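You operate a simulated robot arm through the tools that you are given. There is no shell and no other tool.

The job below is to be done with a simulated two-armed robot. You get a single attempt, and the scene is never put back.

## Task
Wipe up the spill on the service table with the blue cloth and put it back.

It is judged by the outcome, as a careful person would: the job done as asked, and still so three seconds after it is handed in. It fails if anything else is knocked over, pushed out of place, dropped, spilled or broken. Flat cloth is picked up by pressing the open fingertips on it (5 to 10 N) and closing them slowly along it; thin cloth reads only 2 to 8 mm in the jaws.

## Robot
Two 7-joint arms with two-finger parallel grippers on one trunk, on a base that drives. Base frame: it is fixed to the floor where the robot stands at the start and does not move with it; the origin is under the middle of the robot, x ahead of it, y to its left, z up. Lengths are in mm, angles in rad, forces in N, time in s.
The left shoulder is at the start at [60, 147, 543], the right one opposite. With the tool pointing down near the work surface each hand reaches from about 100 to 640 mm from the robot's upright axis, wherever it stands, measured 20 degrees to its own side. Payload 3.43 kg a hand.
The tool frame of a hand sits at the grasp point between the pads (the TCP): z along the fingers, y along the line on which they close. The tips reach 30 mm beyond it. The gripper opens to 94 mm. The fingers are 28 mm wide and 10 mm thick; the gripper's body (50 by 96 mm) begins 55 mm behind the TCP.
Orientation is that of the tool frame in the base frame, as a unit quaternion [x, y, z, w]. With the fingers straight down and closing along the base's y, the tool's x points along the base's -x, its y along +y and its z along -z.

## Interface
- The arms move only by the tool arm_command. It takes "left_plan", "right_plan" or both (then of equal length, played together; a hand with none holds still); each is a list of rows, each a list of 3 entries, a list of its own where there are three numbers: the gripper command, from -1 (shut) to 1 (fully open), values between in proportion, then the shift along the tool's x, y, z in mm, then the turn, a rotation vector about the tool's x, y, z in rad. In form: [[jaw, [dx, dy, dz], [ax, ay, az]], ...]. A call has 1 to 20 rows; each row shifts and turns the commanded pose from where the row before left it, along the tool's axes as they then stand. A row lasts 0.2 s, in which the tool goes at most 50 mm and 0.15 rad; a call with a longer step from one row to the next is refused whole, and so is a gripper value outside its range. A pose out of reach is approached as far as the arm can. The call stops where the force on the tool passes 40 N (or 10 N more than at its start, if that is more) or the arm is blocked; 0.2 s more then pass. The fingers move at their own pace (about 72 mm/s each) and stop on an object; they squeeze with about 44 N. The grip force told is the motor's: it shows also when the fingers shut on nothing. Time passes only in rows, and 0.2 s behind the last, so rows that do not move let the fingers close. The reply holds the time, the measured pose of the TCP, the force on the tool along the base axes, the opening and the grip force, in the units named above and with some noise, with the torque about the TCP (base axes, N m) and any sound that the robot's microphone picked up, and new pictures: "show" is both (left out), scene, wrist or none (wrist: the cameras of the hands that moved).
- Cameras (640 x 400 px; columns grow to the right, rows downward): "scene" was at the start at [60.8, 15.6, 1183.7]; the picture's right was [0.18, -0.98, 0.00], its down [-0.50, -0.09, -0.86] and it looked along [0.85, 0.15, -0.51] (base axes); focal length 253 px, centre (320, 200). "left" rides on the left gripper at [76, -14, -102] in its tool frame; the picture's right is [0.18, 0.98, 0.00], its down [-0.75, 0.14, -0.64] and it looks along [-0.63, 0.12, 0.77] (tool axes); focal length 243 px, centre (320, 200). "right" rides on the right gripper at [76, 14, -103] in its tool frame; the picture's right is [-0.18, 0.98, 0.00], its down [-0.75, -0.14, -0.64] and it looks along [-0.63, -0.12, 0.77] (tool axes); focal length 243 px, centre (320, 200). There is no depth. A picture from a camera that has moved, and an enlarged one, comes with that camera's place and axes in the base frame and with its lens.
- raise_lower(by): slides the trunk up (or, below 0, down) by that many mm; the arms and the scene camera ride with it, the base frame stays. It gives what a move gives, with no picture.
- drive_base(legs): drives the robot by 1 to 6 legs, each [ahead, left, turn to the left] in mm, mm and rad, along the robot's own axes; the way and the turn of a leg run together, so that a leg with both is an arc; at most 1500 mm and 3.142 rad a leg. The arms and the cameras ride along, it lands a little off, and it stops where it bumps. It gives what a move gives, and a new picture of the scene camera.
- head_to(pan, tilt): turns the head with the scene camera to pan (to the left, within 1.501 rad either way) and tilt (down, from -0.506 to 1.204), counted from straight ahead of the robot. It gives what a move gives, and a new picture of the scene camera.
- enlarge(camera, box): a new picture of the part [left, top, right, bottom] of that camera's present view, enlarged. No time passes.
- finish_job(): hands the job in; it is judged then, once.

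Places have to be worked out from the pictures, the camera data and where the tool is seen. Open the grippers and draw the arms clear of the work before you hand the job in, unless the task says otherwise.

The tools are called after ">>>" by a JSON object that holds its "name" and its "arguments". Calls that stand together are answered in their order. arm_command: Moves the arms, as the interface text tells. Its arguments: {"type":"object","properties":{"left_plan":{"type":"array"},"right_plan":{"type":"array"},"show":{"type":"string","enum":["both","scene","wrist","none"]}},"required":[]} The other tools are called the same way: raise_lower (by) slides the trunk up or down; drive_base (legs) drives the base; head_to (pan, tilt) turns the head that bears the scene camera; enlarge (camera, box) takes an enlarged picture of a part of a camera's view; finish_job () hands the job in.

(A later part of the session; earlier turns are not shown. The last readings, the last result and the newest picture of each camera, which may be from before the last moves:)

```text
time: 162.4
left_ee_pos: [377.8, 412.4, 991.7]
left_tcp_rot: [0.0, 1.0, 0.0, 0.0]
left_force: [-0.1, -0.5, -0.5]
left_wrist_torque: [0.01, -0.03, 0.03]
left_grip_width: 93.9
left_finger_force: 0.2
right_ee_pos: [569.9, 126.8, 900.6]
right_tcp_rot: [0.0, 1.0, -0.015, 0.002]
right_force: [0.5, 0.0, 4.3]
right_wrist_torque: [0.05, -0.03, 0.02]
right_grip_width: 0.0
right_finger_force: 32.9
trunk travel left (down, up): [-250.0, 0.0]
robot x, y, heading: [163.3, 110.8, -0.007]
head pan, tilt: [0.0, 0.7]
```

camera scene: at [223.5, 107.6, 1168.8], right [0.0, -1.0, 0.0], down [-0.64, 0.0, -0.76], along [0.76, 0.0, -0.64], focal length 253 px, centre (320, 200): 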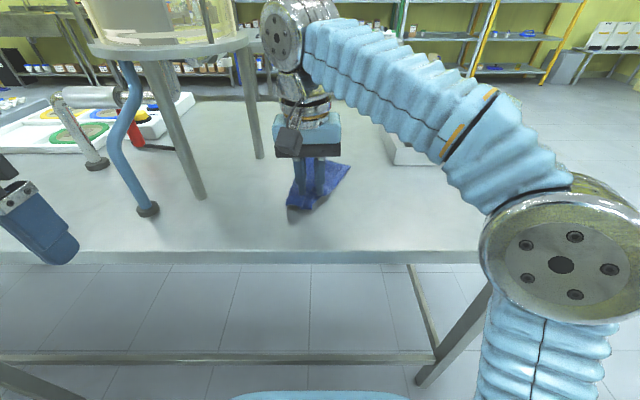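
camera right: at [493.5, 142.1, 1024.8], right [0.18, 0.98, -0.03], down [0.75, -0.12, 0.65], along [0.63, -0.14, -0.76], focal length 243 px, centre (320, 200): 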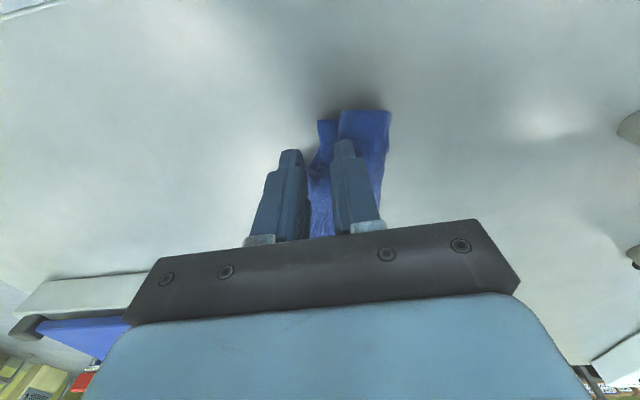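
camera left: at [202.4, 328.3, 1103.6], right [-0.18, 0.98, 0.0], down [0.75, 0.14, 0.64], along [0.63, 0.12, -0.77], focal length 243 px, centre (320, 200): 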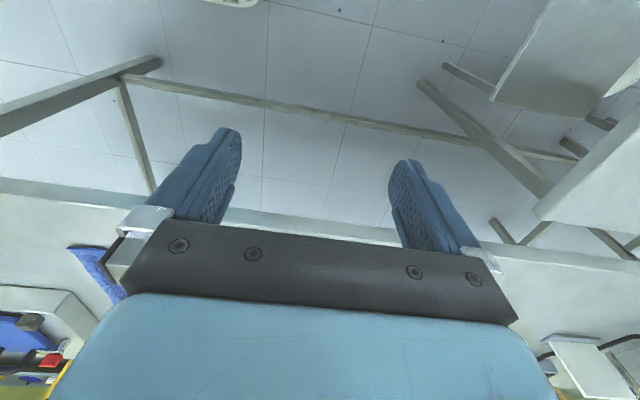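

Contact with 4 N; I press 2 mm more and drag right about 70 mm.

>>> {"name": "arm_command", "arguments": {"right_plan": [[-1, [0, 0, 2], [0, 0, 0]], [-1, [0, -5, 0.5], [0, 0, 0]], [-1, [0, -8, 0.5], [0, 0, 0]], [-1, [0, -8, 0.5], [0, 0, 0]], [-1, [0, -8, 0], [0, 0, 0]], [-1, [0, -8, 0], [0, 0, 0]], [-1, [0, -8, 0], [0, 0, 0]], [-1, [0, -8, 0], [0, 0, 0]], [-1, [0, -8, 0], [0, 0, 0]]], "show": "both"}}

>>> {"name": "enlarge", "arguments": {"camera": "scene", "box": [260, 140, 360, 230]}}

```text
time: 164.4
left_ee_pos: [377.6, 412.4, 990.8]
left_tcp_rot: [0.001, 1.0, 0.0, 0.002]
left_force: [-1.0, 0.4, 0.6]
left_wrist_torque: [0.0, 0.0, 0.04]
left_grip_width: 94.2
left_finger_force: 0.1
right_ee_pos: [568.9, 66.4, 898.3]
right_tcp_rot: [0.0, 1.0, -0.013, 0.001]
right_force: [-0.2, 1.9, 13.1]
right_wrist_torque: [0.12, -0.09, 0.02]
right_grip_width: 0.0
right_finger_force: 33.0
trunk travel left (down, up): [-250.0, 0.0]
robot x, y, heading: [167.2, 106.4, -0.002]
head pan, tilt: [0.0, 0.7]
camera scene: at [222.7, 107.8, 1168.9], right [0.0, -1.0, 0.0], down [-0.64, 0.0, -0.77], along [0.77, 0.0, -0.64], focal length 253 px, centre (320, 200)
camera right: at [493.4, 83.6, 1001.0], right [0.18, 0.98, -0.03], down [0.75, -0.12, 0.65], along [0.63, -0.14, -0.76], focal length 243 px, centre (320, 200)
```

scene: 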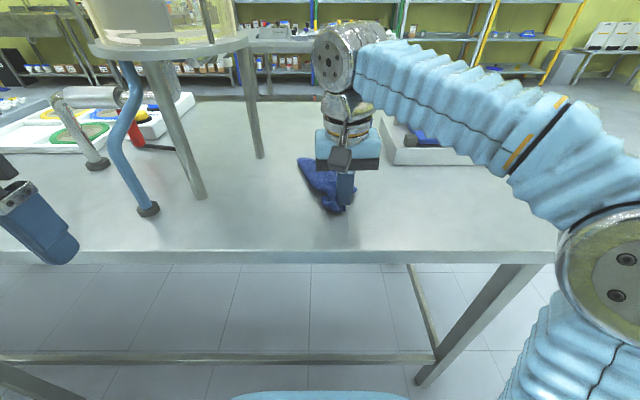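
right: 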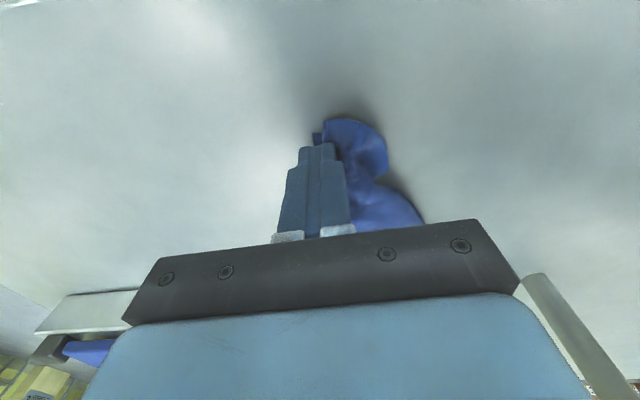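

```text
4.44 times, centred on (310, 185) of scene
camera zoom: at [222.7, 107.8, 1168.9], right [0.0, -1.0, 0.0], down [-0.64, 0.0, -0.77], along [0.77, 0.0, -0.64], focal length 1126 px, centre (364, 267)
```

zoom: 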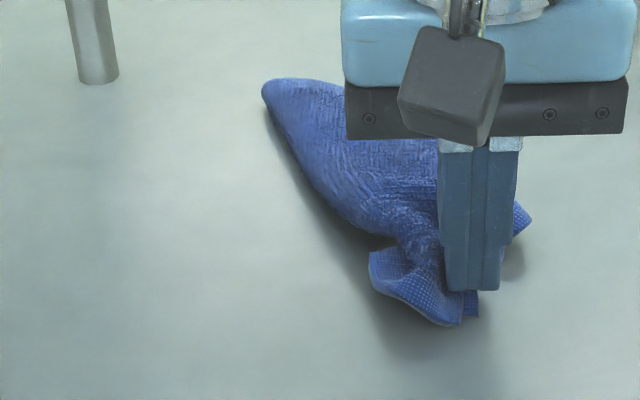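

The near part came along as a whole. I lift the hand and look at the shape again.

>>> {"name": "arm_command", "arguments": {"right_plan": [[-1, [0, 0, -15], [0, 0, 0]], [-1, [0, -10, -25], [0, 0, 0]], [-1, [20, -35, -15], [0, 0, 0]], [-1, [30, -35, 0], [0, 0, 0]]], "show": "scene"}}

>>> {"name": "enlarge", "arguments": {"camera": "scene", "box": [280, 140, 380, 230]}}

```text
time: 165.4
left_ee_pos: [377.0, 412.2, 990.6]
left_tcp_rot: [-0.001, 1.0, 0.0, 0.0]
left_force: [0.0, 0.4, 0.6]
left_wrist_torque: [-0.02, 0.02, -0.02]
left_grip_width: 93.9
left_finger_force: 0.1
right_ee_pos: [519.5, -14.1, 955.4]
right_tcp_rot: [-0.001, 1.0, -0.014, 0.001]
right_force: [1.3, 0.1, -0.3]
right_wrist_torque: [-0.01, 0.01, -0.03]
right_grip_width: 0.0
right_finger_force: 33.5
trunk travel left (down, up): [-250.0, 0.0]
robot x, y, heading: [169.1, 107.3, -0.001]
head pan, tilt: [0.0, 0.7]
camera scene: at [223.6, 107.6, 1168.8], right [0.0, -1.0, 0.0], down [-0.64, 0.0, -0.76], along [0.76, 0.0, -0.64], focal length 253 px, centre (320, 200)
```

scene: 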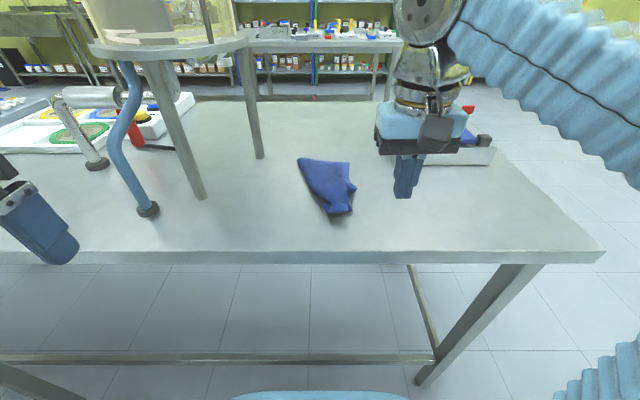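

```text
4.44 times, centred on (330, 185) of scene
camera zoom: at [223.6, 107.6, 1168.8], right [0.0, -1.0, 0.0], down [-0.64, 0.0, -0.76], along [0.76, 0.0, -0.64], focal length 1126 px, centre (276, 267)
```

zoom: 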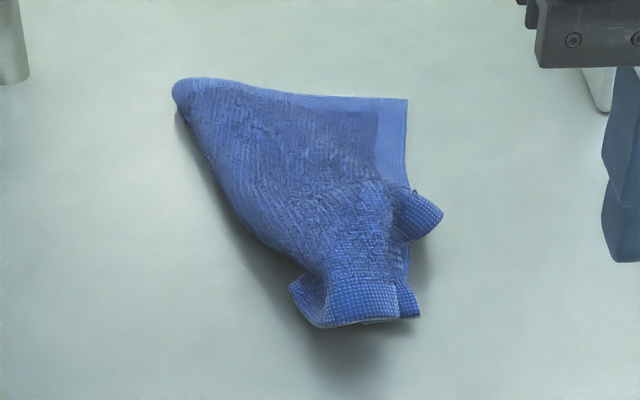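

The cloth is now centred on its old place (roughly x 552–723, y 34–159), with the near end still gathered. I'll pinch the near-left corner at about (568, 100) and pull it left to widen the near edge.

>>> {"name": "arm_command", "arguments": {"right_plan": [[-0.36, [-16, 38, 0], [0, 0, 0]], [-0.36, [-16, 38, 5], [0, 0, 0]], [-0.36, [-17, 38, 10], [0, 0, 0]], [-0.36, [0, 0, 15], [0, 0, 0]], [-0.36, [0, 0, 10], [0, 0, 0]]], "show": "both"}}

>>> {"name": "enlarge", "arguments": {"camera": "scene", "box": [280, 140, 380, 230]}}

```text
time: 166.6
left_ee_pos: [377.5, 412.5, 990.4]
left_tcp_rot: [0.0, 1.0, -0.001, 0.0]
left_force: [1.0, 0.0, -0.7]
left_wrist_torque: [0.02, 0.01, -0.02]
left_grip_width: 93.7
left_finger_force: 0.1
right_ee_pos: [569.5, 99.1, 912.6]
right_tcp_rot: [0.0, 1.0, -0.013, 0.0]
right_force: [-0.5, 0.5, 0.1]
right_wrist_torque: [0.01, -0.04, 0.01]
right_grip_width: 29.8
right_finger_force: 0.0
trunk travel left (down, up): [-250.0, 0.0]
robot x, y, heading: [164.5, 107.2, 0.001]
head pan, tilt: [0.0, 0.7]
camera scene: at [223.2, 107.4, 1168.9], right [0.0, -1.0, 0.0], down [-0.64, 0.0, -0.76], along [0.76, 0.0, -0.64], focal length 253 px, centre (320, 200)
camera right: at [492.7, 118.0, 1014.9], right [0.18, 0.98, -0.03], down [0.75, -0.12, 0.65], along [0.63, -0.14, -0.76], focal length 243 px, centre (320, 200)
```

scene: 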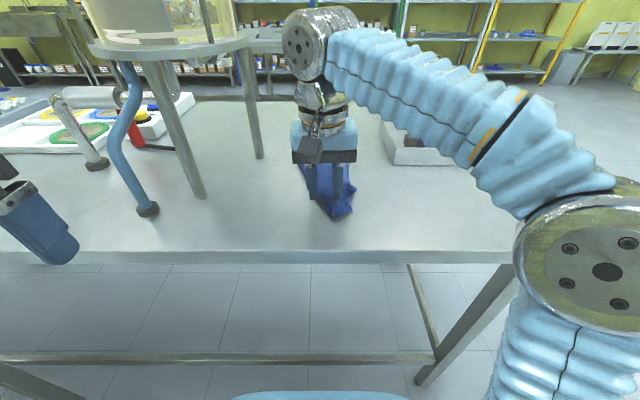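
right: 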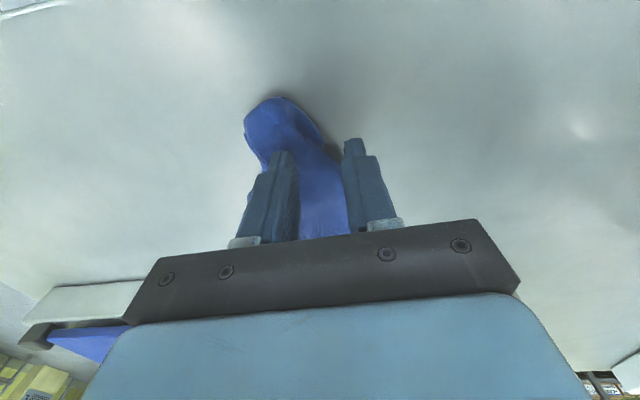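

```text
4.44 times, centred on (330, 185) of scene
camera zoom: at [223.2, 107.4, 1168.9], right [0.0, -1.0, 0.0], down [-0.64, 0.0, -0.76], along [0.76, 0.0, -0.64], focal length 1126 px, centre (276, 267)
```

zoom: 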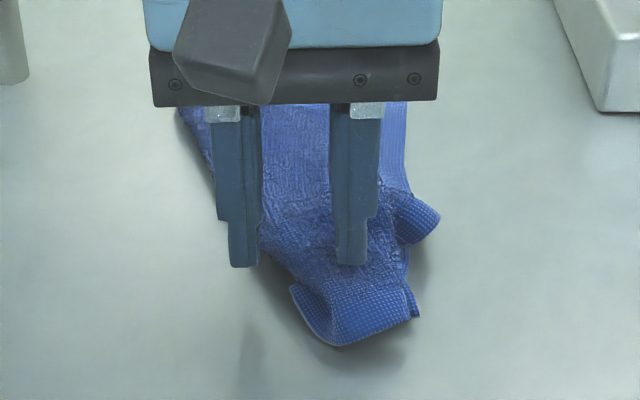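

The corner lies between the fingers. I lower until the right finger presses the cloth, then close.

>>> {"name": "arm_command", "arguments": {"right_plan": [[-0.36, [0, 0, 6], [0, 0, 0]], [-0.36, [0, 0, 5], [0, 0, 0]], [-0.36, [0, 0, 2], [0, 0, 0]], [-0.36, [0, 0, 0], [0, 0, 0]]], "show": "none"}}

```text
time: 167.6
left_ee_pos: [378.2, 412.2, 991.4]
left_tcp_rot: [0.0, 1.0, 0.0, 0.001]
left_force: [-0.3, -0.4, 0.1]
left_wrist_torque: [0.02, -0.02, 0.0]
left_grip_width: 94.1
left_finger_force: 0.0
right_ee_pos: [568.5, 98.9, 900.2]
right_tcp_rot: [0.0, 1.0, -0.014, 0.002]
right_force: [-0.1, 0.8, 6.4]
right_wrist_torque: [-0.08, -0.04, 0.02]
right_grip_width: 29.9
right_finger_force: 0.1
trunk travel left (down, up): [-250.0, 0.0]
robot x, y, heading: [164.2, 108.1, 0.004]
head pan, tilt: [0.0, 0.7]
```

6 N on the cloth. I press 1.5 mm more and close slowly on the corner.

>>> {"name": "arm_command", "arguments": {"right_plan": [[-0.36, [0, 0, 1.5], [0, 0, 0]], [-0.45, [0, 0, 0.5], [0, 0, 0]], [-0.55, [0, 0, 0], [0, 0, 0]], [-0.65, [0, 0, 0], [0, 0, 0]], [-0.75, [0, 0, 0], [0, 0, 0]], [-0.85, [0, 0, 0], [0, 0, 0]], [-1, [0, 0, 0], [0, 0, 0]], [-1, [0, 0, 0], [0, 0, 0]], [-1, [0, 0, 0], [0, 0, 0]]], "show": "both"}}

>>> {"name": "enlarge", "arguments": {"camera": "scene", "box": [280, 140, 380, 230]}}

```text
time: 169.6
left_ee_pos: [378.2, 410.5, 990.7]
left_tcp_rot: [0.0, 1.0, 0.0, 0.001]
left_force: [0.8, 0.6, 0.0]
left_wrist_torque: [0.02, 0.0, 0.02]
left_grip_width: 93.7
left_finger_force: 0.0
right_ee_pos: [566.6, 99.4, 899.4]
right_tcp_rot: [0.0, 1.0, -0.014, 0.002]
right_force: [0.2, -3.1, 21.0]
right_wrist_torque: [-0.21, -0.09, 0.04]
right_grip_width: 4.9
right_finger_force: 39.7
trunk travel left (down, up): [-250.0, 0.0]
robot x, y, heading: [167.2, 106.1, -0.001]
head pan, tilt: [0.0, 0.7]
camera scene: at [222.4, 107.1, 1169.0], right [0.0, -1.0, 0.0], down [-0.64, 0.0, -0.77], along [0.77, 0.0, -0.64], focal length 253 px, centre (320, 200)
camera right: at [492.1, 117.0, 1000.5], right [0.18, 0.98, -0.03], down [0.75, -0.12, 0.65], along [0.63, -0.14, -0.76], focal length 243 px, centre (320, 200)
```

scene: 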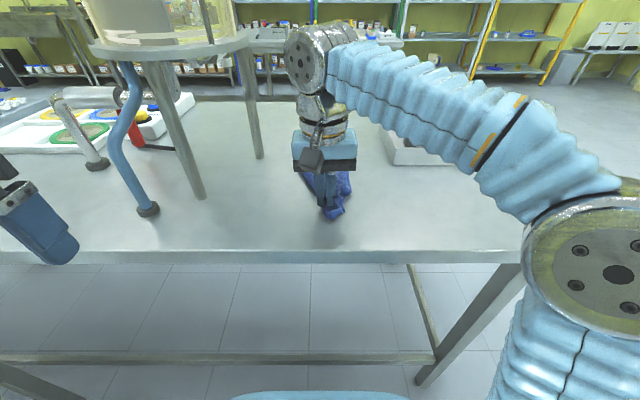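
right: 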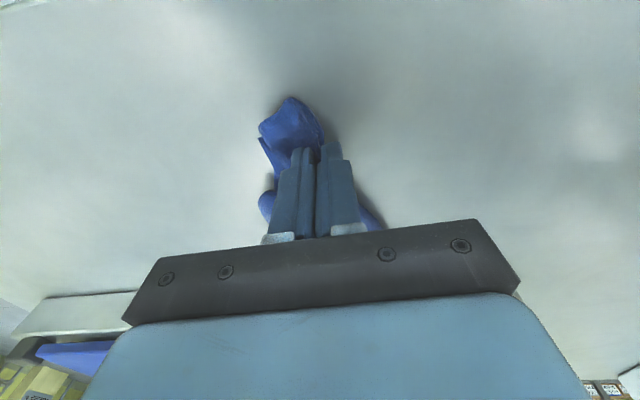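

```text
4.44 times, centred on (330, 185) of scene
camera zoom: at [222.4, 107.1, 1169.0], right [0.0, -1.0, 0.0], down [-0.64, 0.0, -0.77], along [0.77, 0.0, -0.64], focal length 1126 px, centre (276, 267)
```

zoom: 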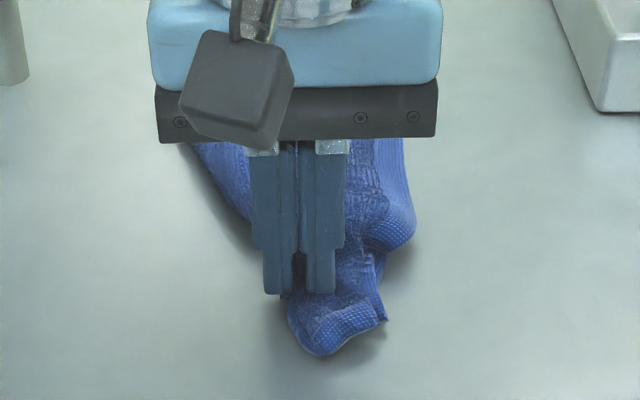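

The corner is held (4.9 mm). I lift it a few millimetres and draw it left about 55 mm.

>>> {"name": "arm_command", "arguments": {"right_plan": [[-1, [0, 2, -8], [0, 0, 0]], [-1, [0, 8, -2], [0, 0, 0]], [-1, [0, 9, 0], [0, 0, 0]], [-1, [0, 9, 0], [0, 0, 0]], [-1, [0, 9, 0], [0, 0, 0]], [-1, [0, 9, 0], [0, 0, 0]], [-1, [0, 9, 3], [0, 0, 0]], [-1, [0, 0, 3], [0, 0, 0]]], "show": "both"}}

>>> {"name": "enlarge", "arguments": {"camera": "scene", "box": [270, 140, 370, 230]}}

```text
time: 171.4
left_ee_pos: [377.5, 412.4, 990.9]
left_tcp_rot: [0.0, 1.0, 0.0, 0.0]
left_force: [-0.1, 0.2, 0.2]
left_wrist_torque: [-0.04, 0.0, 0.02]
left_grip_width: 93.8
left_finger_force: 0.1
right_ee_pos: [568.7, 154.2, 900.6]
right_tcp_rot: [0.0, 1.0, -0.013, 0.002]
right_force: [-0.5, 1.1, 3.8]
right_wrist_torque: [-0.01, 0.01, -0.02]
right_grip_width: 4.8
right_finger_force: 39.2
trunk travel left (down, up): [-250.0, 0.0]
robot x, y, heading: [164.5, 105.1, -0.006]
head pan, tilt: [0.0, 0.7]
camera scene: at [223.1, 107.4, 1169.0], right [0.0, -1.0, 0.0], down [-0.64, 0.0, -0.77], along [0.77, 0.0, -0.64], focal length 253 px, centre (320, 200)
camera right: at [492.4, 172.3, 1003.3], right [0.18, 0.98, -0.03], down [0.75, -0.12, 0.65], along [0.63, -0.14, -0.76], focal length 243 px, centre (320, 200)
```

scene: 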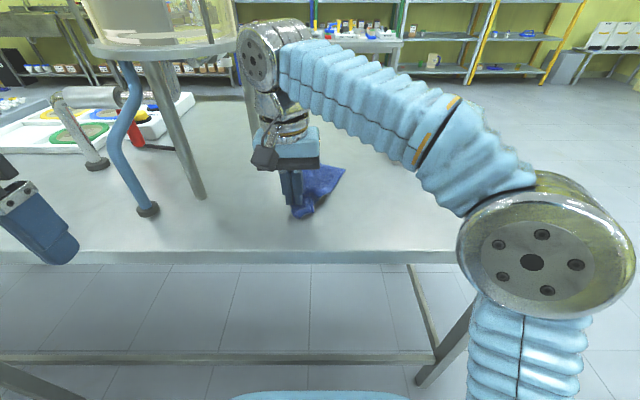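
right: 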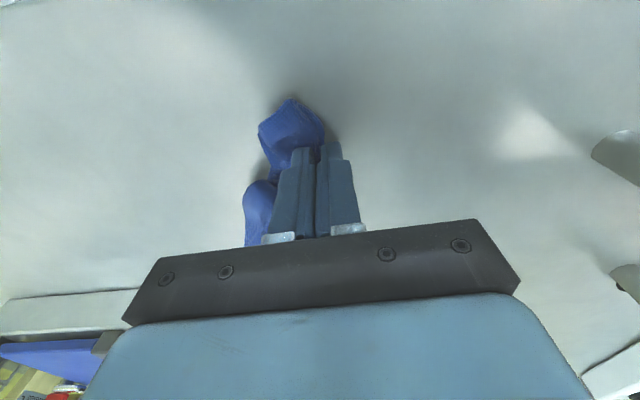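

```text
4.44 times, centred on (320, 185) of scene
camera zoom: at [223.1, 107.4, 1169.0], right [0.0, -1.0, 0.0], down [-0.64, 0.0, -0.77], along [0.77, 0.0, -0.64], focal length 1126 px, centre (320, 267)
```

zoom: 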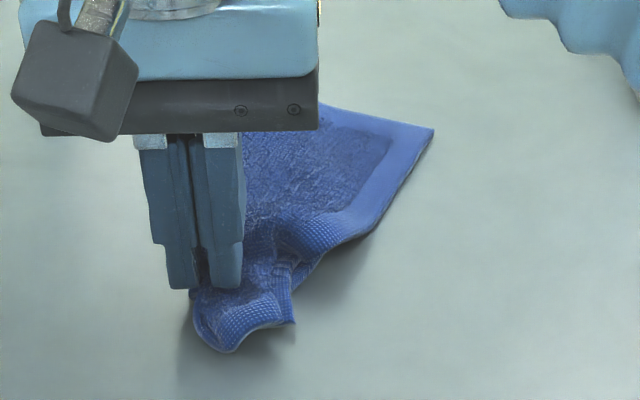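

Both near layers moved together, so the near part is still doubled. I lift the pinched end about 60 mm to see how the layers hang.

>>> {"name": "arm_command", "arguments": {"right_plan": [[-1, [0, -5, -15], [0, 0, 0]], [-1, [0, -10, -15], [0, 0, 0]], [-1, [0, -10, -15], [0, 0, 0]], [-1, [0, -10, -12], [0, 0, 0]], [-1, [0, 0, 0], [0, 0, 0]]], "show": "both"}}

>>> {"name": "enlarge", "arguments": {"camera": "scene", "box": [270, 130, 370, 220]}}

>>> {"name": "enlarge", "arguments": {"camera": "right", "box": [220, 60, 420, 220]}}

```text
time: 172.6
left_ee_pos: [377.7, 411.3, 991.2]
left_tcp_rot: [0.0, 1.0, 0.0, -0.001]
left_force: [-0.2, -0.4, -1.5]
left_wrist_torque: [0.0, 0.0, -0.01]
left_grip_width: 94.1
left_finger_force: 0.1
right_ee_pos: [567.9, 121.8, 958.5]
right_tcp_rot: [0.0, 1.0, -0.014, 0.001]
right_force: [-0.2, 0.3, -0.9]
right_wrist_torque: [0.02, 0.01, 0.02]
right_grip_width: 4.8
right_finger_force: 39.5
trunk travel left (down, up): [-250.0, 0.0]
robot x, y, heading: [167.4, 104.0, -0.003]
head pan, tilt: [0.0, 0.7]
camera scene: at [223.3, 107.4, 1168.9], right [0.0, -1.0, 0.0], down [-0.64, 0.0, -0.76], along [0.76, 0.0, -0.64], focal length 253 px, centre (320, 200)
camera right: at [492.1, 139.0, 1060.7], right [0.18, 0.98, -0.03], down [0.75, -0.12, 0.65], along [0.63, -0.14, -0.76], focal length 243 px, centre (320, 200)
```

scene: 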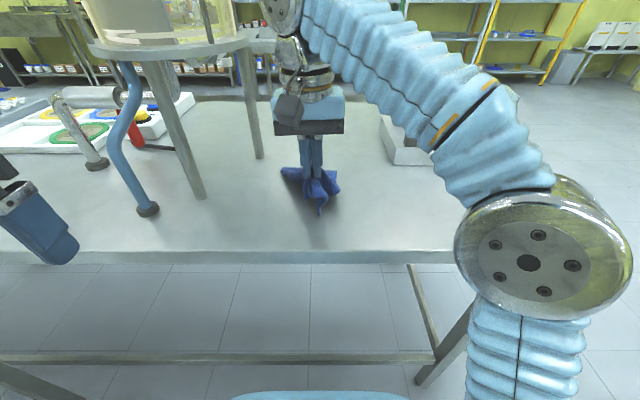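
right: 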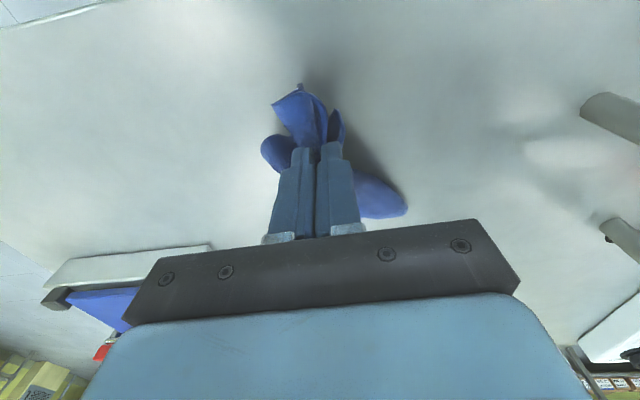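

```text
4.44 times, centred on (320, 175) of scene
camera zoom: at [223.3, 107.4, 1168.9], right [0.0, -1.0, 0.0], down [-0.64, 0.0, -0.76], along [0.76, 0.0, -0.64], focal length 1126 px, centre (320, 311)
```

zoom: 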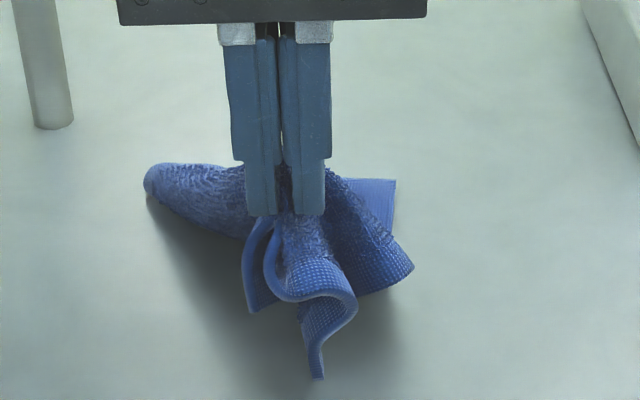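

```text
2.50 times, centred on (320, 140) of right
camera zoom: at [492.1, 139.0, 1060.7], right [0.18, 0.98, -0.03], down [0.75, -0.12, 0.65], along [0.63, -0.14, -0.76], focal length 606 px, centre (320, 350)
```

zoom: 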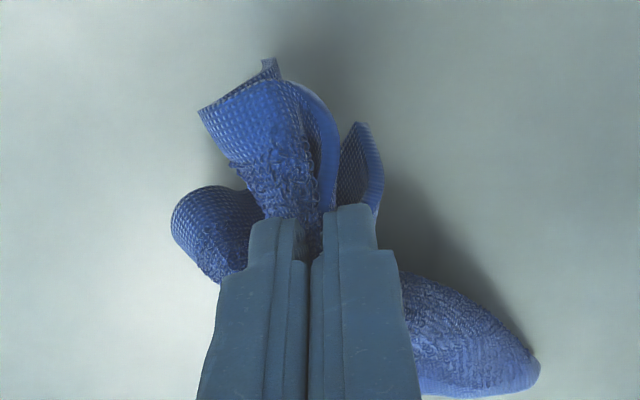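

Hanging like this, the near-left and near-right corners are on either side of the grip, which is good. I will lay the cloth anew: tilt the hand forward again, raise it, and carry it to the far end of its place.

>>> {"name": "arm_command", "arguments": {"right_plan": [[-1, [0, -8, -4], [0, -0.15, 0]], [-1, [0, -8, -4], [0, -0.15, 0]], [-1, [0, -8, -4], [0, -0.15, 0]], [-1, [0, -8, -4], [0, -0.15, 0]], [-1, [-14, -4, -14], [0, -0.15, 0]], [-1, [-17, 0, -14], [0, 0, 0]], [-1, [-17, 0, -14], [0, 0, 0]]], "show": "both"}}

```text
time: 174.2
left_ee_pos: [377.2, 411.1, 990.1]
left_tcp_rot: [0.0, 1.0, 0.001, 0.0]
left_force: [0.3, -0.5, -0.2]
left_wrist_torque: [-0.02, 0.0, 0.04]
left_grip_width: 93.9
left_finger_force: 0.1
right_ee_pos: [575.1, 88.1, 1037.8]
right_tcp_rot: [-0.005, 0.93, -0.013, 0.368]
right_force: [0.9, -0.1, -0.5]
right_wrist_torque: [0.03, 0.03, 0.06]
right_grip_width: 4.5
right_finger_force: 38.9
trunk travel left (down, up): [-250.0, 0.0]
robot x, y, heading: [164.3, 110.4, 0.005]
head pan, tilt: [0.0, 0.7]
camera scene: at [223.3, 107.4, 1168.8], right [0.0, -1.0, 0.0], down [-0.64, 0.0, -0.76], along [0.76, 0.0, -0.64], focal length 253 px, centre (320, 200)
camera right: at [449.7, 103.4, 1060.7], right [0.13, 0.99, 0.1], down [0.11, -0.11, 0.99], along [0.98, -0.12, -0.12], focal length 243 px, centre (320, 200)
```

scene: 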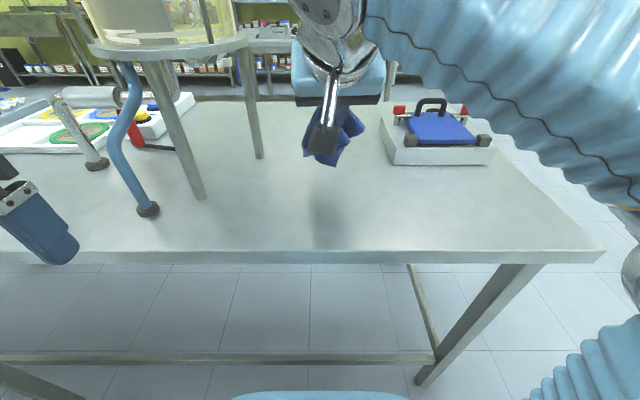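
right: 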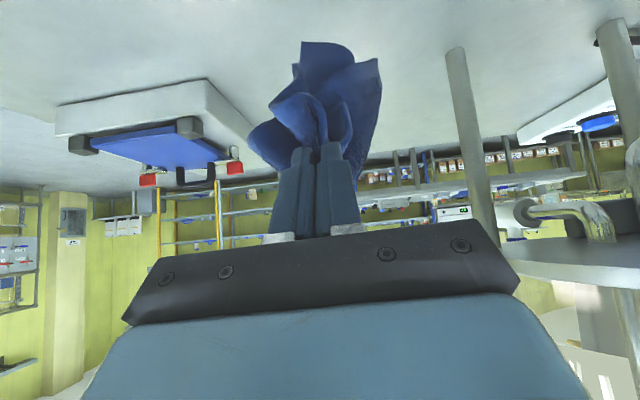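

The cloth is fully lifted at (575, 88, 1038). I look at it closely before laying it.

>>> {"name": "enlarge", "arguments": {"camera": "right", "box": [230, 20, 410, 180]}}

>>> {"name": "enlarge", "arguments": {"camera": "scene", "box": [270, 80, 390, 180]}}

```text
2.50 times, centred on (320, 100) of right
camera zoom: at [449.7, 103.4, 1060.7], right [0.13, 0.99, 0.1], down [0.11, -0.11, 0.99], along [0.98, -0.12, -0.12], focal length 606 px, centre (320, 450)
```

zoom: 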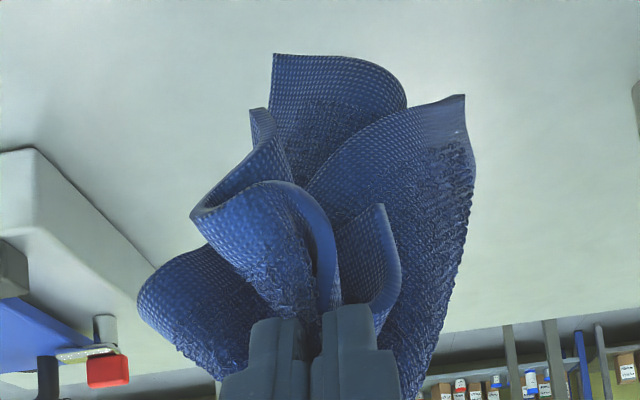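

```text
4.00 times, centred on (330, 130) of scene
camera zoom: at [223.3, 107.4, 1168.8], right [0.0, -1.0, 0.0], down [-0.64, 0.0, -0.76], along [0.76, 0.0, -0.64], focal length 1013 px, centre (280, 480)
```

zoom: 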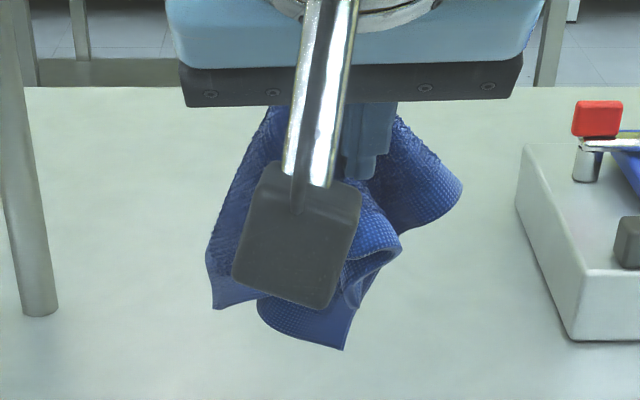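

The tail hangs open with the far corners to either side — good. I carry it forward to x ≈ 730 and lower until its end touches.

>>> {"name": "arm_command", "arguments": {"right_plan": [[-1, [-23, -1, 32.5], [0, 0, 0]], [-1, [-23, -1, 32.5], [0, 0, 0]], [-1, [-23, -1, 32.5], [0, 0, 0]], [-1, [-23, -1, 32.5], [0, 0, 0]], [-1, [5, 0, 14], [0, 0, 0]], [-1, [0, 0, 0], [0, 0, 0]]], "show": "both"}}

>>> {"name": "enlarge", "arguments": {"camera": "scene", "box": [270, 80, 390, 180]}}

```text
time: 175.6
left_ee_pos: [377.5, 411.4, 990.9]
left_tcp_rot: [0.0, 1.0, 0.0, 0.0]
left_force: [0.0, 0.2, -0.7]
left_wrist_torque: [-0.03, 0.0, 0.01]
left_grip_width: 93.8
left_finger_force: 0.1
right_ee_pos: [736.0, 81.6, 993.3]
right_tcp_rot: [-0.005, 0.93, -0.013, 0.367]
right_force: [0.8, -0.5, -0.2]
right_wrist_torque: [0.03, 0.04, 0.04]
right_grip_width: 4.6
right_finger_force: 39.0
trunk travel left (down, up): [-250.0, 0.0]
robot x, y, heading: [164.4, 110.8, 0.003]
head pan, tilt: [0.0, 0.7]
camera scene: at [223.3, 107.4, 1168.9], right [0.0, -1.0, 0.0], down [-0.64, 0.0, -0.76], along [0.76, 0.0, -0.64], focal length 253 px, centre (320, 200)
camera right: at [610.7, 97.8, 1015.4], right [0.13, 0.99, 0.1], down [0.11, -0.11, 0.99], along [0.98, -0.12, -0.13], focal length 243 px, centre (320, 200)
```

scene: 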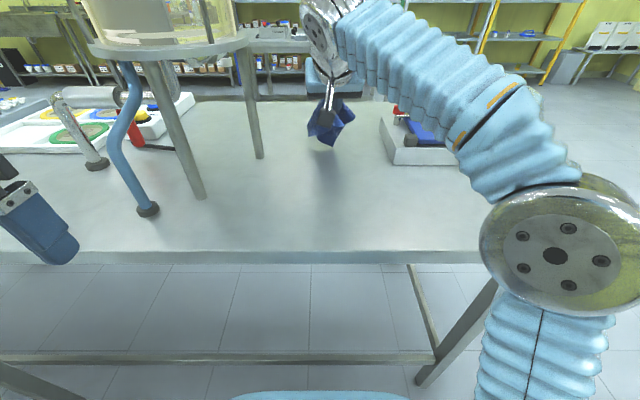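
right: 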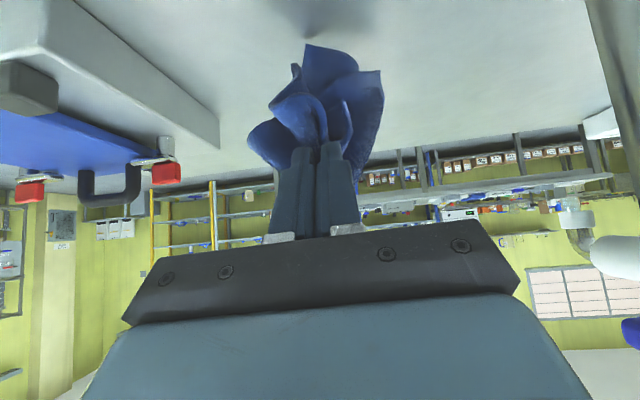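

```text
4.00 times, centred on (330, 130) of scene
camera zoom: at [223.3, 107.4, 1168.9], right [0.0, -1.0, 0.0], down [-0.64, 0.0, -0.76], along [0.76, 0.0, -0.64], focal length 1013 px, centre (280, 480)
```

zoom: 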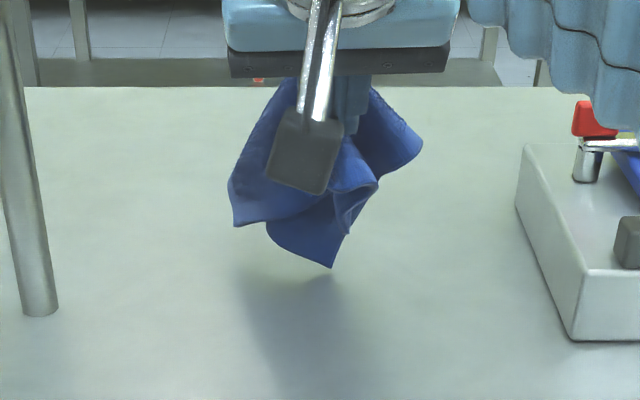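

The lowest tip is about 20 mm above the table. I lower it to touch and start drawing back, pausing halfway.

>>> {"name": "arm_command", "arguments": {"right_plan": [[-1, [15, 0, 16], [0, 0, 0]], [-1, [15.7, 0.3, -5.1], [0, 0.083, 0]], [-1, [16.1, 0.3, -3.8], [0, 0.083, 0]], [-1, [16.4, 0.3, -2.4], [0, 0.083, 0]], [-1, [16.5, 0.3, -1.1], [0, 0.083, 0]]], "show": "both"}}

>>> {"name": "enlarge", "arguments": {"camera": "scene", "box": [270, 100, 390, 200]}}

```text
time: 176.8
left_ee_pos: [377.9, 411.9, 991.2]
left_tcp_rot: [0.0, 1.0, 0.0, 0.0]
left_force: [-0.3, 0.9, 0.0]
left_wrist_torque: [0.0, 0.03, -0.01]
left_grip_width: 94.0
left_finger_force: 0.1
right_ee_pos: [675.8, 81.9, 942.6]
right_tcp_rot: [-0.003, 0.978, -0.014, 0.208]
right_force: [0.1, 0.0, 0.3]
right_wrist_torque: [0.02, -0.04, 0.02]
right_grip_width: 4.6
right_finger_force: 39.4
trunk travel left (down, up): [-250.0, 0.0]
robot x, y, heading: [167.4, 106.2, 0.006]
head pan, tilt: [0.0, 0.7]
camera scene: at [223.3, 107.4, 1168.9], right [0.0, -1.0, 0.0], down [-0.64, 0.0, -0.76], along [0.76, 0.0, -0.64], focal length 253 px, centre (320, 200)
camera right: at [565.5, 98.9, 1005.0], right [0.17, 0.98, 0.05], down [0.43, -0.12, 0.9], along [0.89, -0.13, -0.44], focal length 243 px, centre (320, 200)
```

scene: 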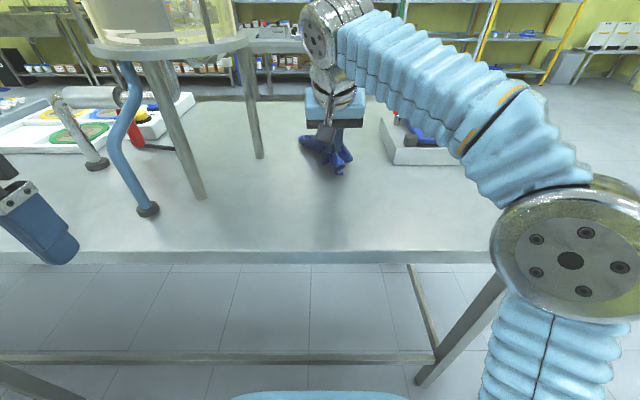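
right: 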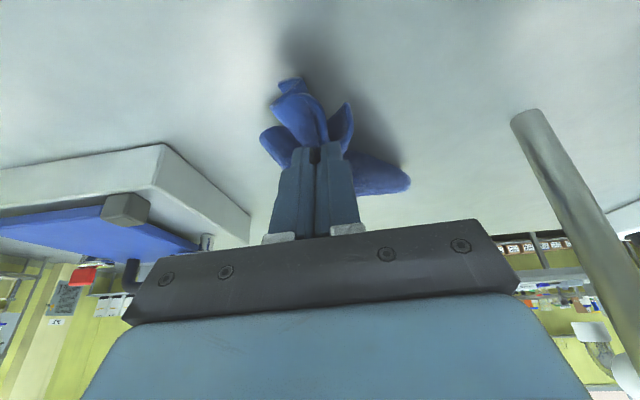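

```text
4.00 times, centred on (330, 150) of scene
camera zoom: at [223.3, 107.4, 1168.9], right [0.0, -1.0, 0.0], down [-0.64, 0.0, -0.76], along [0.76, 0.0, -0.64], focal length 1013 px, centre (280, 400)
```

zoom: 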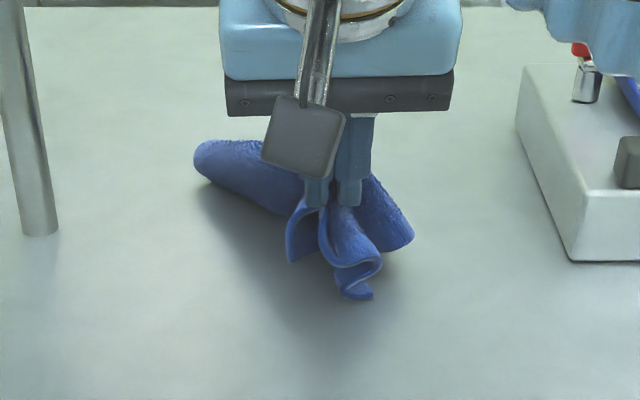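

The near corners hang on both sides of the grip now. I continue drawing back and down.

>>> {"name": "arm_command", "arguments": {"right_plan": [[-1, [16.5, 0.3, 0.3], [0, 0.083, 0]], [-1, [16.5, 0.3, 1.7], [0, 0.083, 0]], [-1, [16.3, 0.3, 3], [0, 0.083, 0]], [-1, [16, 0.3, 4.4], [0, 0.083, 0]], [-1, [15.5, 0.3, 5.7], [0, 0.083, 0]]], "show": "both"}}

>>> {"name": "enlarge", "arguments": {"camera": "scene", "box": [270, 120, 390, 220]}}

```text
time: 178.0
left_ee_pos: [378.1, 411.7, 991.8]
left_tcp_rot: [0.0, 1.0, 0.0, 0.0]
left_force: [0.2, -0.4, -0.1]
left_wrist_torque: [-0.02, 0.0, -0.02]
left_grip_width: 94.2
left_finger_force: 0.1
right_ee_pos: [600.6, 81.5, 906.9]
right_tcp_rot: [-0.001, 1.0, -0.015, 0.002]
right_force: [0.2, -0.1, 1.3]
right_wrist_torque: [0.05, -0.07, 0.05]
right_grip_width: 4.2
right_finger_force: 39.4
trunk travel left (down, up): [-250.0, 0.0]
robot x, y, heading: [167.9, 109.6, -0.008]
head pan, tilt: [0.0, 0.7]
camera scene: at [223.3, 107.4, 1168.9], right [0.0, -1.0, 0.0], down [-0.64, 0.0, -0.76], along [0.76, 0.0, -0.64], focal length 253 px, centre (320, 200)
camera right: at [524.5, 100.2, 1009.3], right [0.18, 0.98, -0.03], down [0.75, -0.12, 0.65], along [0.63, -0.14, -0.76], focal length 243 px, centre (320, 200)
```

scene: 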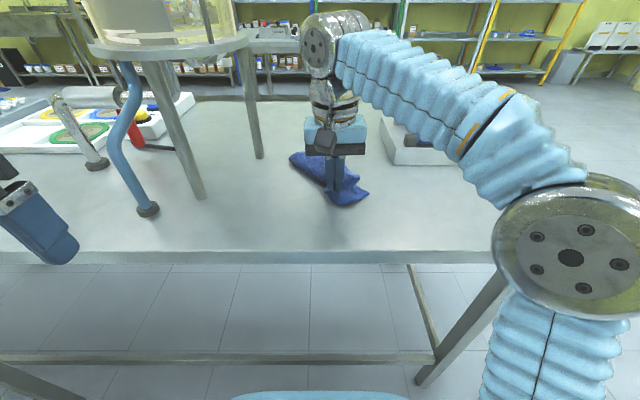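
right: 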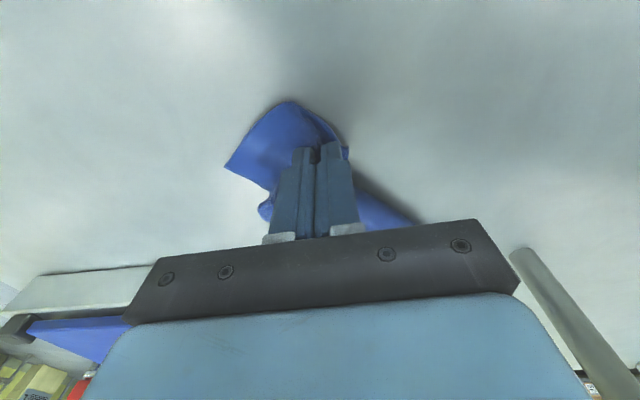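

```text
4.00 times, centred on (330, 170) of scene
camera zoom: at [223.3, 107.4, 1168.9], right [0.0, -1.0, 0.0], down [-0.64, 0.0, -0.76], along [0.76, 0.0, -0.64], focal length 1013 px, centre (280, 320)
```

zoom: 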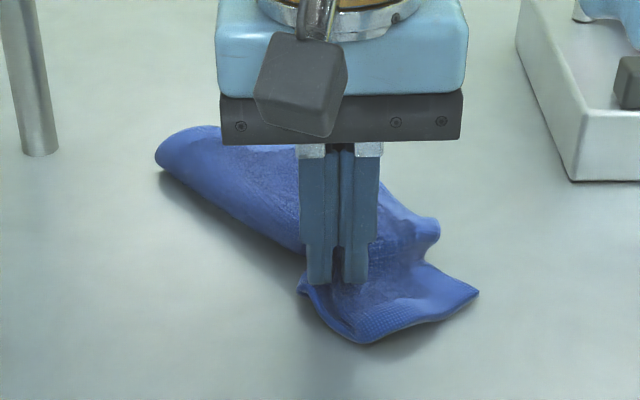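

Very good: the near-right corner is now spread out to about (604, 12). I press down and open the fingers slowly to spread the pinch.

>>> {"name": "arm_command", "arguments": {"right_plan": [[-1, [0, 0, 4], [0, 0, 0]], [-1, [0, 0, 3], [0, 0, 0]], [-1, [0, 0, 0], [0, 0, 0]]], "show": "none"}}

```text
time: 178.8
left_ee_pos: [376.8, 412.3, 991.1]
left_tcp_rot: [0.0, 1.0, 0.0, 0.001]
left_force: [0.1, -0.4, -0.5]
left_wrist_torque: [0.0, -0.02, -0.04]
left_grip_width: 93.8
left_finger_force: 0.0
right_ee_pos: [601.4, 81.3, 900.3]
right_tcp_rot: [0.0, 1.0, -0.014, 0.002]
right_force: [0.3, 0.0, 10.1]
right_wrist_torque: [0.01, -0.14, 0.0]
right_grip_width: 4.4
right_finger_force: 38.7
trunk travel left (down, up): [-250.0, 0.0]
robot x, y, heading: [164.8, 108.8, -0.0]
head pan, tilt: [0.0, 0.7]
```

The press is 10 N. I open slowly to about 50 mm while keeping the press.

>>> {"name": "arm_command", "arguments": {"right_plan": [[-0.9, [0, 0, 0], [0, 0, 0]], [-0.8, [0, 0, 0.5], [0, 0, 0]], [-0.65, [0, 0, 0.5], [0, 0, 0]], [-0.5, [0, 0, 0.5], [0, 0, 0]], [-0.35, [0, 0, 0.5], [0, 0, 0]], [-0.2, [0, 0, 0], [0, 0, 0]], [-0.05, [0, 0, 0], [0, 0, 0]], [0.05, [0, 0, 0], [0, 0, 0]]], "show": "both"}}

>>> {"name": "enlarge", "arguments": {"camera": "scene", "box": [270, 120, 390, 220]}}

```text
time: 180.6
left_ee_pos: [378.0, 412.3, 990.3]
left_tcp_rot: [0.0, 1.0, 0.0, 0.0]
left_force: [-0.7, -0.6, 0.5]
left_wrist_torque: [0.03, 0.0, -0.01]
left_grip_width: 94.3
left_finger_force: 0.1
right_ee_pos: [600.5, 81.9, 898.5]
right_tcp_rot: [0.0, 1.0, -0.014, 0.003]
right_force: [-0.2, 2.7, 11.2]
right_wrist_torque: [-0.22, -0.03, 0.03]
right_grip_width: 48.4
right_finger_force: 0.0
trunk travel left (down, up): [-250.0, 0.0]
robot x, y, heading: [170.3, 108.2, -0.001]
head pan, tilt: [0.0, 0.7]
camera scene: at [222.8, 107.6, 1168.9], right [0.0, -1.0, 0.0], down [-0.64, 0.0, -0.77], along [0.77, 0.0, -0.64], focal length 253 px, centre (320, 200)
camera right: at [524.7, 100.2, 1000.5], right [0.18, 0.98, -0.03], down [0.75, -0.12, 0.65], along [0.63, -0.14, -0.76], focal length 243 px, centre (320, 200)
```

scene: 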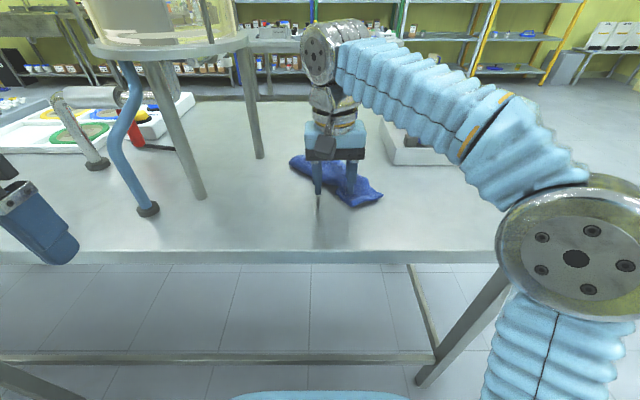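
right: 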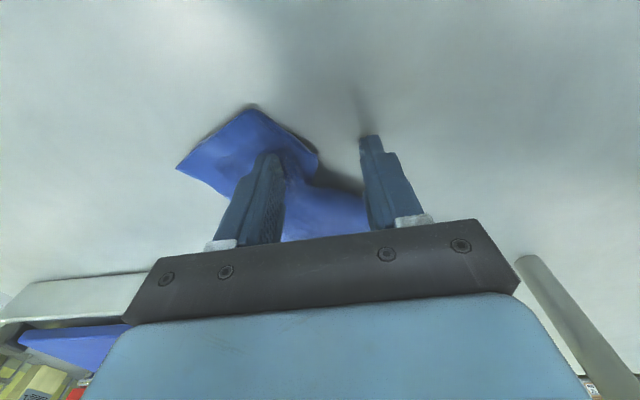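

```text
4.00 times, centred on (330, 170) of scene
camera zoom: at [222.8, 107.6, 1168.9], right [0.0, -1.0, 0.0], down [-0.64, 0.0, -0.77], along [0.77, 0.0, -0.64], focal length 1013 px, centre (280, 320)
```

zoom: 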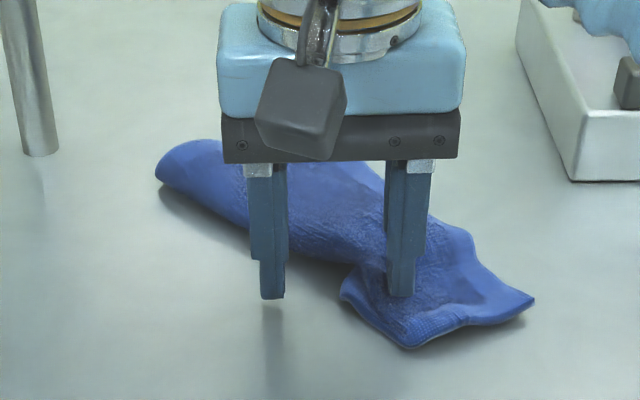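

The cloth spread to the right under the right finger. I lift the hand out of the way and look.

>>> {"name": "arm_command", "arguments": {"right_plan": [[0.05, [0, 0, -12], [0, 0, 0]], [0.05, [0, 0, -25], [0, 0, 0]], [0.05, [15, -20, -20], [0, 0, 0]], [0.05, [30, -35, 0], [0, 0, 0]], [0.05, [30, -35, 0], [0, 0, 0]], [0.05, [30, -35, 0], [0, 0, 0]]], "show": "both"}}

>>> {"name": "enlarge", "arguments": {"camera": "scene", "box": [270, 130, 390, 230]}}

```text
time: 182.0
left_ee_pos: [379.1, 411.9, 989.8]
left_tcp_rot: [-0.001, 1.0, 0.0, -0.001]
left_force: [-0.2, 0.9, -0.6]
left_wrist_torque: [-0.02, 0.0, 0.02]
left_grip_width: 94.1
left_finger_force: 0.1
right_ee_pos: [495.2, -42.0, 957.5]
right_tcp_rot: [-0.001, 1.0, -0.014, 0.001]
right_force: [0.2, 0.8, -1.0]
right_wrist_torque: [-0.01, 0.03, -0.02]
right_grip_width: 49.4
right_finger_force: 0.1
trunk travel left (down, up): [-250.0, 0.0]
robot x, y, heading: [167.5, 109.8, -0.002]
head pan, tilt: [0.0, 0.7]
camera scene: at [223.5, 107.6, 1168.8], right [0.0, -1.0, 0.0], down [-0.64, 0.0, -0.76], along [0.76, 0.0, -0.64], focal length 253 px, centre (320, 200)
camera right: at [420.2, -23.0, 1059.5], right [0.18, 0.98, -0.03], down [0.75, -0.12, 0.65], along [0.63, -0.14, -0.76], focal length 243 px, centre (320, 200)
```

scene: 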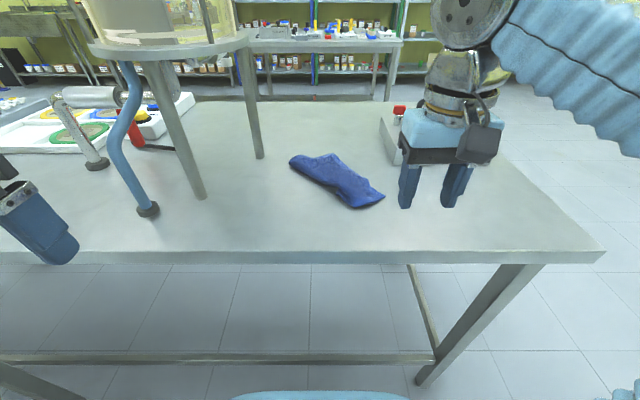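
right: 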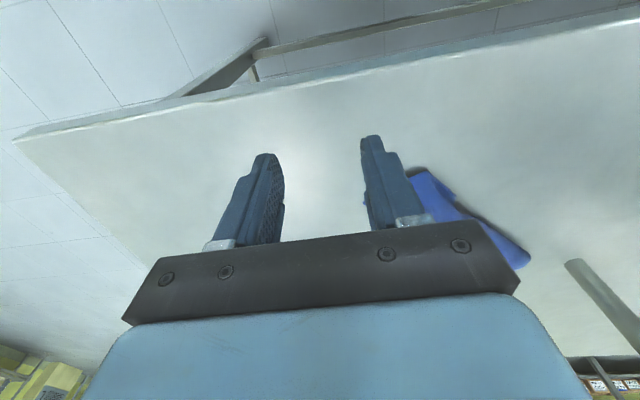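

```text
4.00 times, centred on (330, 180) of scene
camera zoom: at [223.5, 107.6, 1168.8], right [0.0, -1.0, 0.0], down [-0.64, 0.0, -0.76], along [0.76, 0.0, -0.64], focal length 1013 px, centre (280, 280)
```

zoom: 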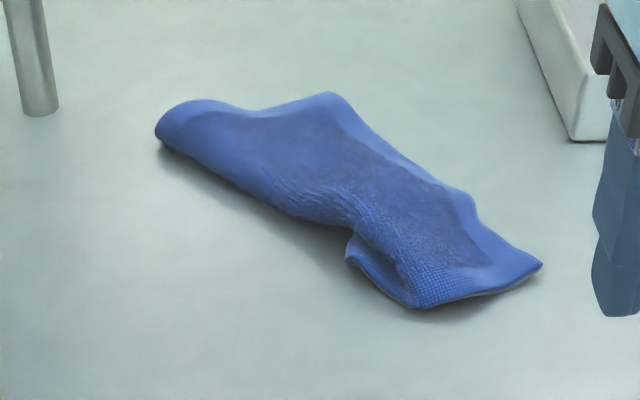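

The cloth now lies nearly centred on its old place, with only its left strip folded under along a line from about (709, 176) to (600, 70). I come 30 mm nearer for reach, and will lift that crest so the strip drops out to the left.

>>> {"name": "drive_base", "arguments": {"legs": [[30, 0, 0]]}}

>>> {"name": "arm_command", "arguments": {"right_plan": [[0.1, [0, 0, 0], [0, 0, -0.14]], [0.1, [0, 0, 0], [0, 0, -0.14]], [0.1, [0, 0, 0], [0, 0, -0.14]], [0.1, [0, 0, 0], [0, 0, -0.14]], [0.1, [0, 0, 0], [0, 0, -0.14]]], "show": "none"}}

```text
time: 182.9
left_ee_pos: [407.8, 411.5, 990.4]
left_tcp_rot: [0.0, 1.0, -0.001, 0.0]
left_force: [-0.2, 0.1, -0.4]
left_wrist_torque: [0.02, -0.01, 0.05]
left_grip_width: 94.1
left_finger_force: 0.2
right_ee_pos: [526.5, -41.3, 958.5]
right_tcp_rot: [0.0, 1.0, -0.015, 0.003]
right_force: [-0.1, -0.2, 0.3]
right_wrist_torque: [-0.04, -0.02, 0.0]
right_grip_width: 49.4
right_finger_force: 0.0
trunk travel left (down, up): [-250.0, 0.0]
robot x, y, heading: [196.4, 108.1, 0.0]
head pan, tilt: [0.0, 0.7]
camera scene: at [253.6, 107.3, 1168.9], right [0.0, -1.0, 0.0], down [-0.64, 0.0, -0.77], along [0.77, 0.0, -0.64], focal length 253 px, centre (320, 200)
```

scene: 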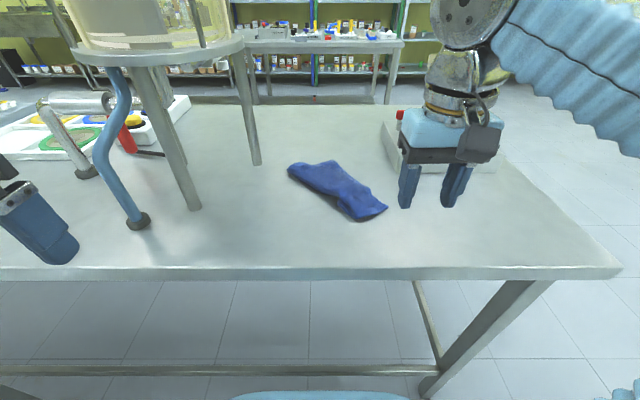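

```text
time: 184.1
left_ee_pos: [409.1, 411.3, 991.8]
left_tcp_rot: [0.0, 1.0, 0.0, 0.001]
left_force: [0.3, -0.6, -0.4]
left_wrist_torque: [-0.02, -0.01, 0.01]
left_grip_width: 94.2
left_finger_force: 0.2
right_ee_pos: [526.0, -41.3, 957.0]
right_tcp_rot: [-0.344, 0.939, -0.014, -0.002]
right_force: [0.3, 0.0, 0.3]
right_wrist_torque: [-0.02, 0.01, 0.01]
right_grip_width: 51.8
right_finger_force: 0.0
trunk travel left (down, up): [-250.0, 0.0]
robot x, y, heading: [197.0, 108.4, -0.0]
head pan, tilt: [0.0, 0.7]
```

The hand is yawed by 0.70 rad. I enlarge the view to fix the crest position from the new camera place.

>>> {"name": "enlarge", "arguments": {"camera": "scene", "box": [270, 140, 400, 240]}}

```text
4.00 times, centred on (335, 190) of scene
camera zoom: at [253.8, 107.3, 1168.9], right [0.0, -1.0, 0.0], down [-0.64, 0.0, -0.76], along [0.76, 0.0, -0.64], focal length 1013 px, centre (260, 240)
```

zoom: 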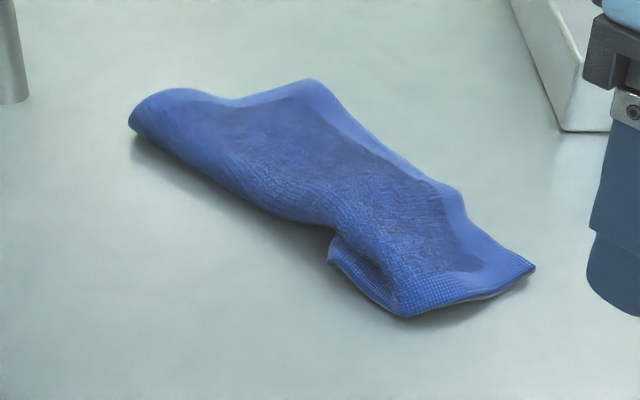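

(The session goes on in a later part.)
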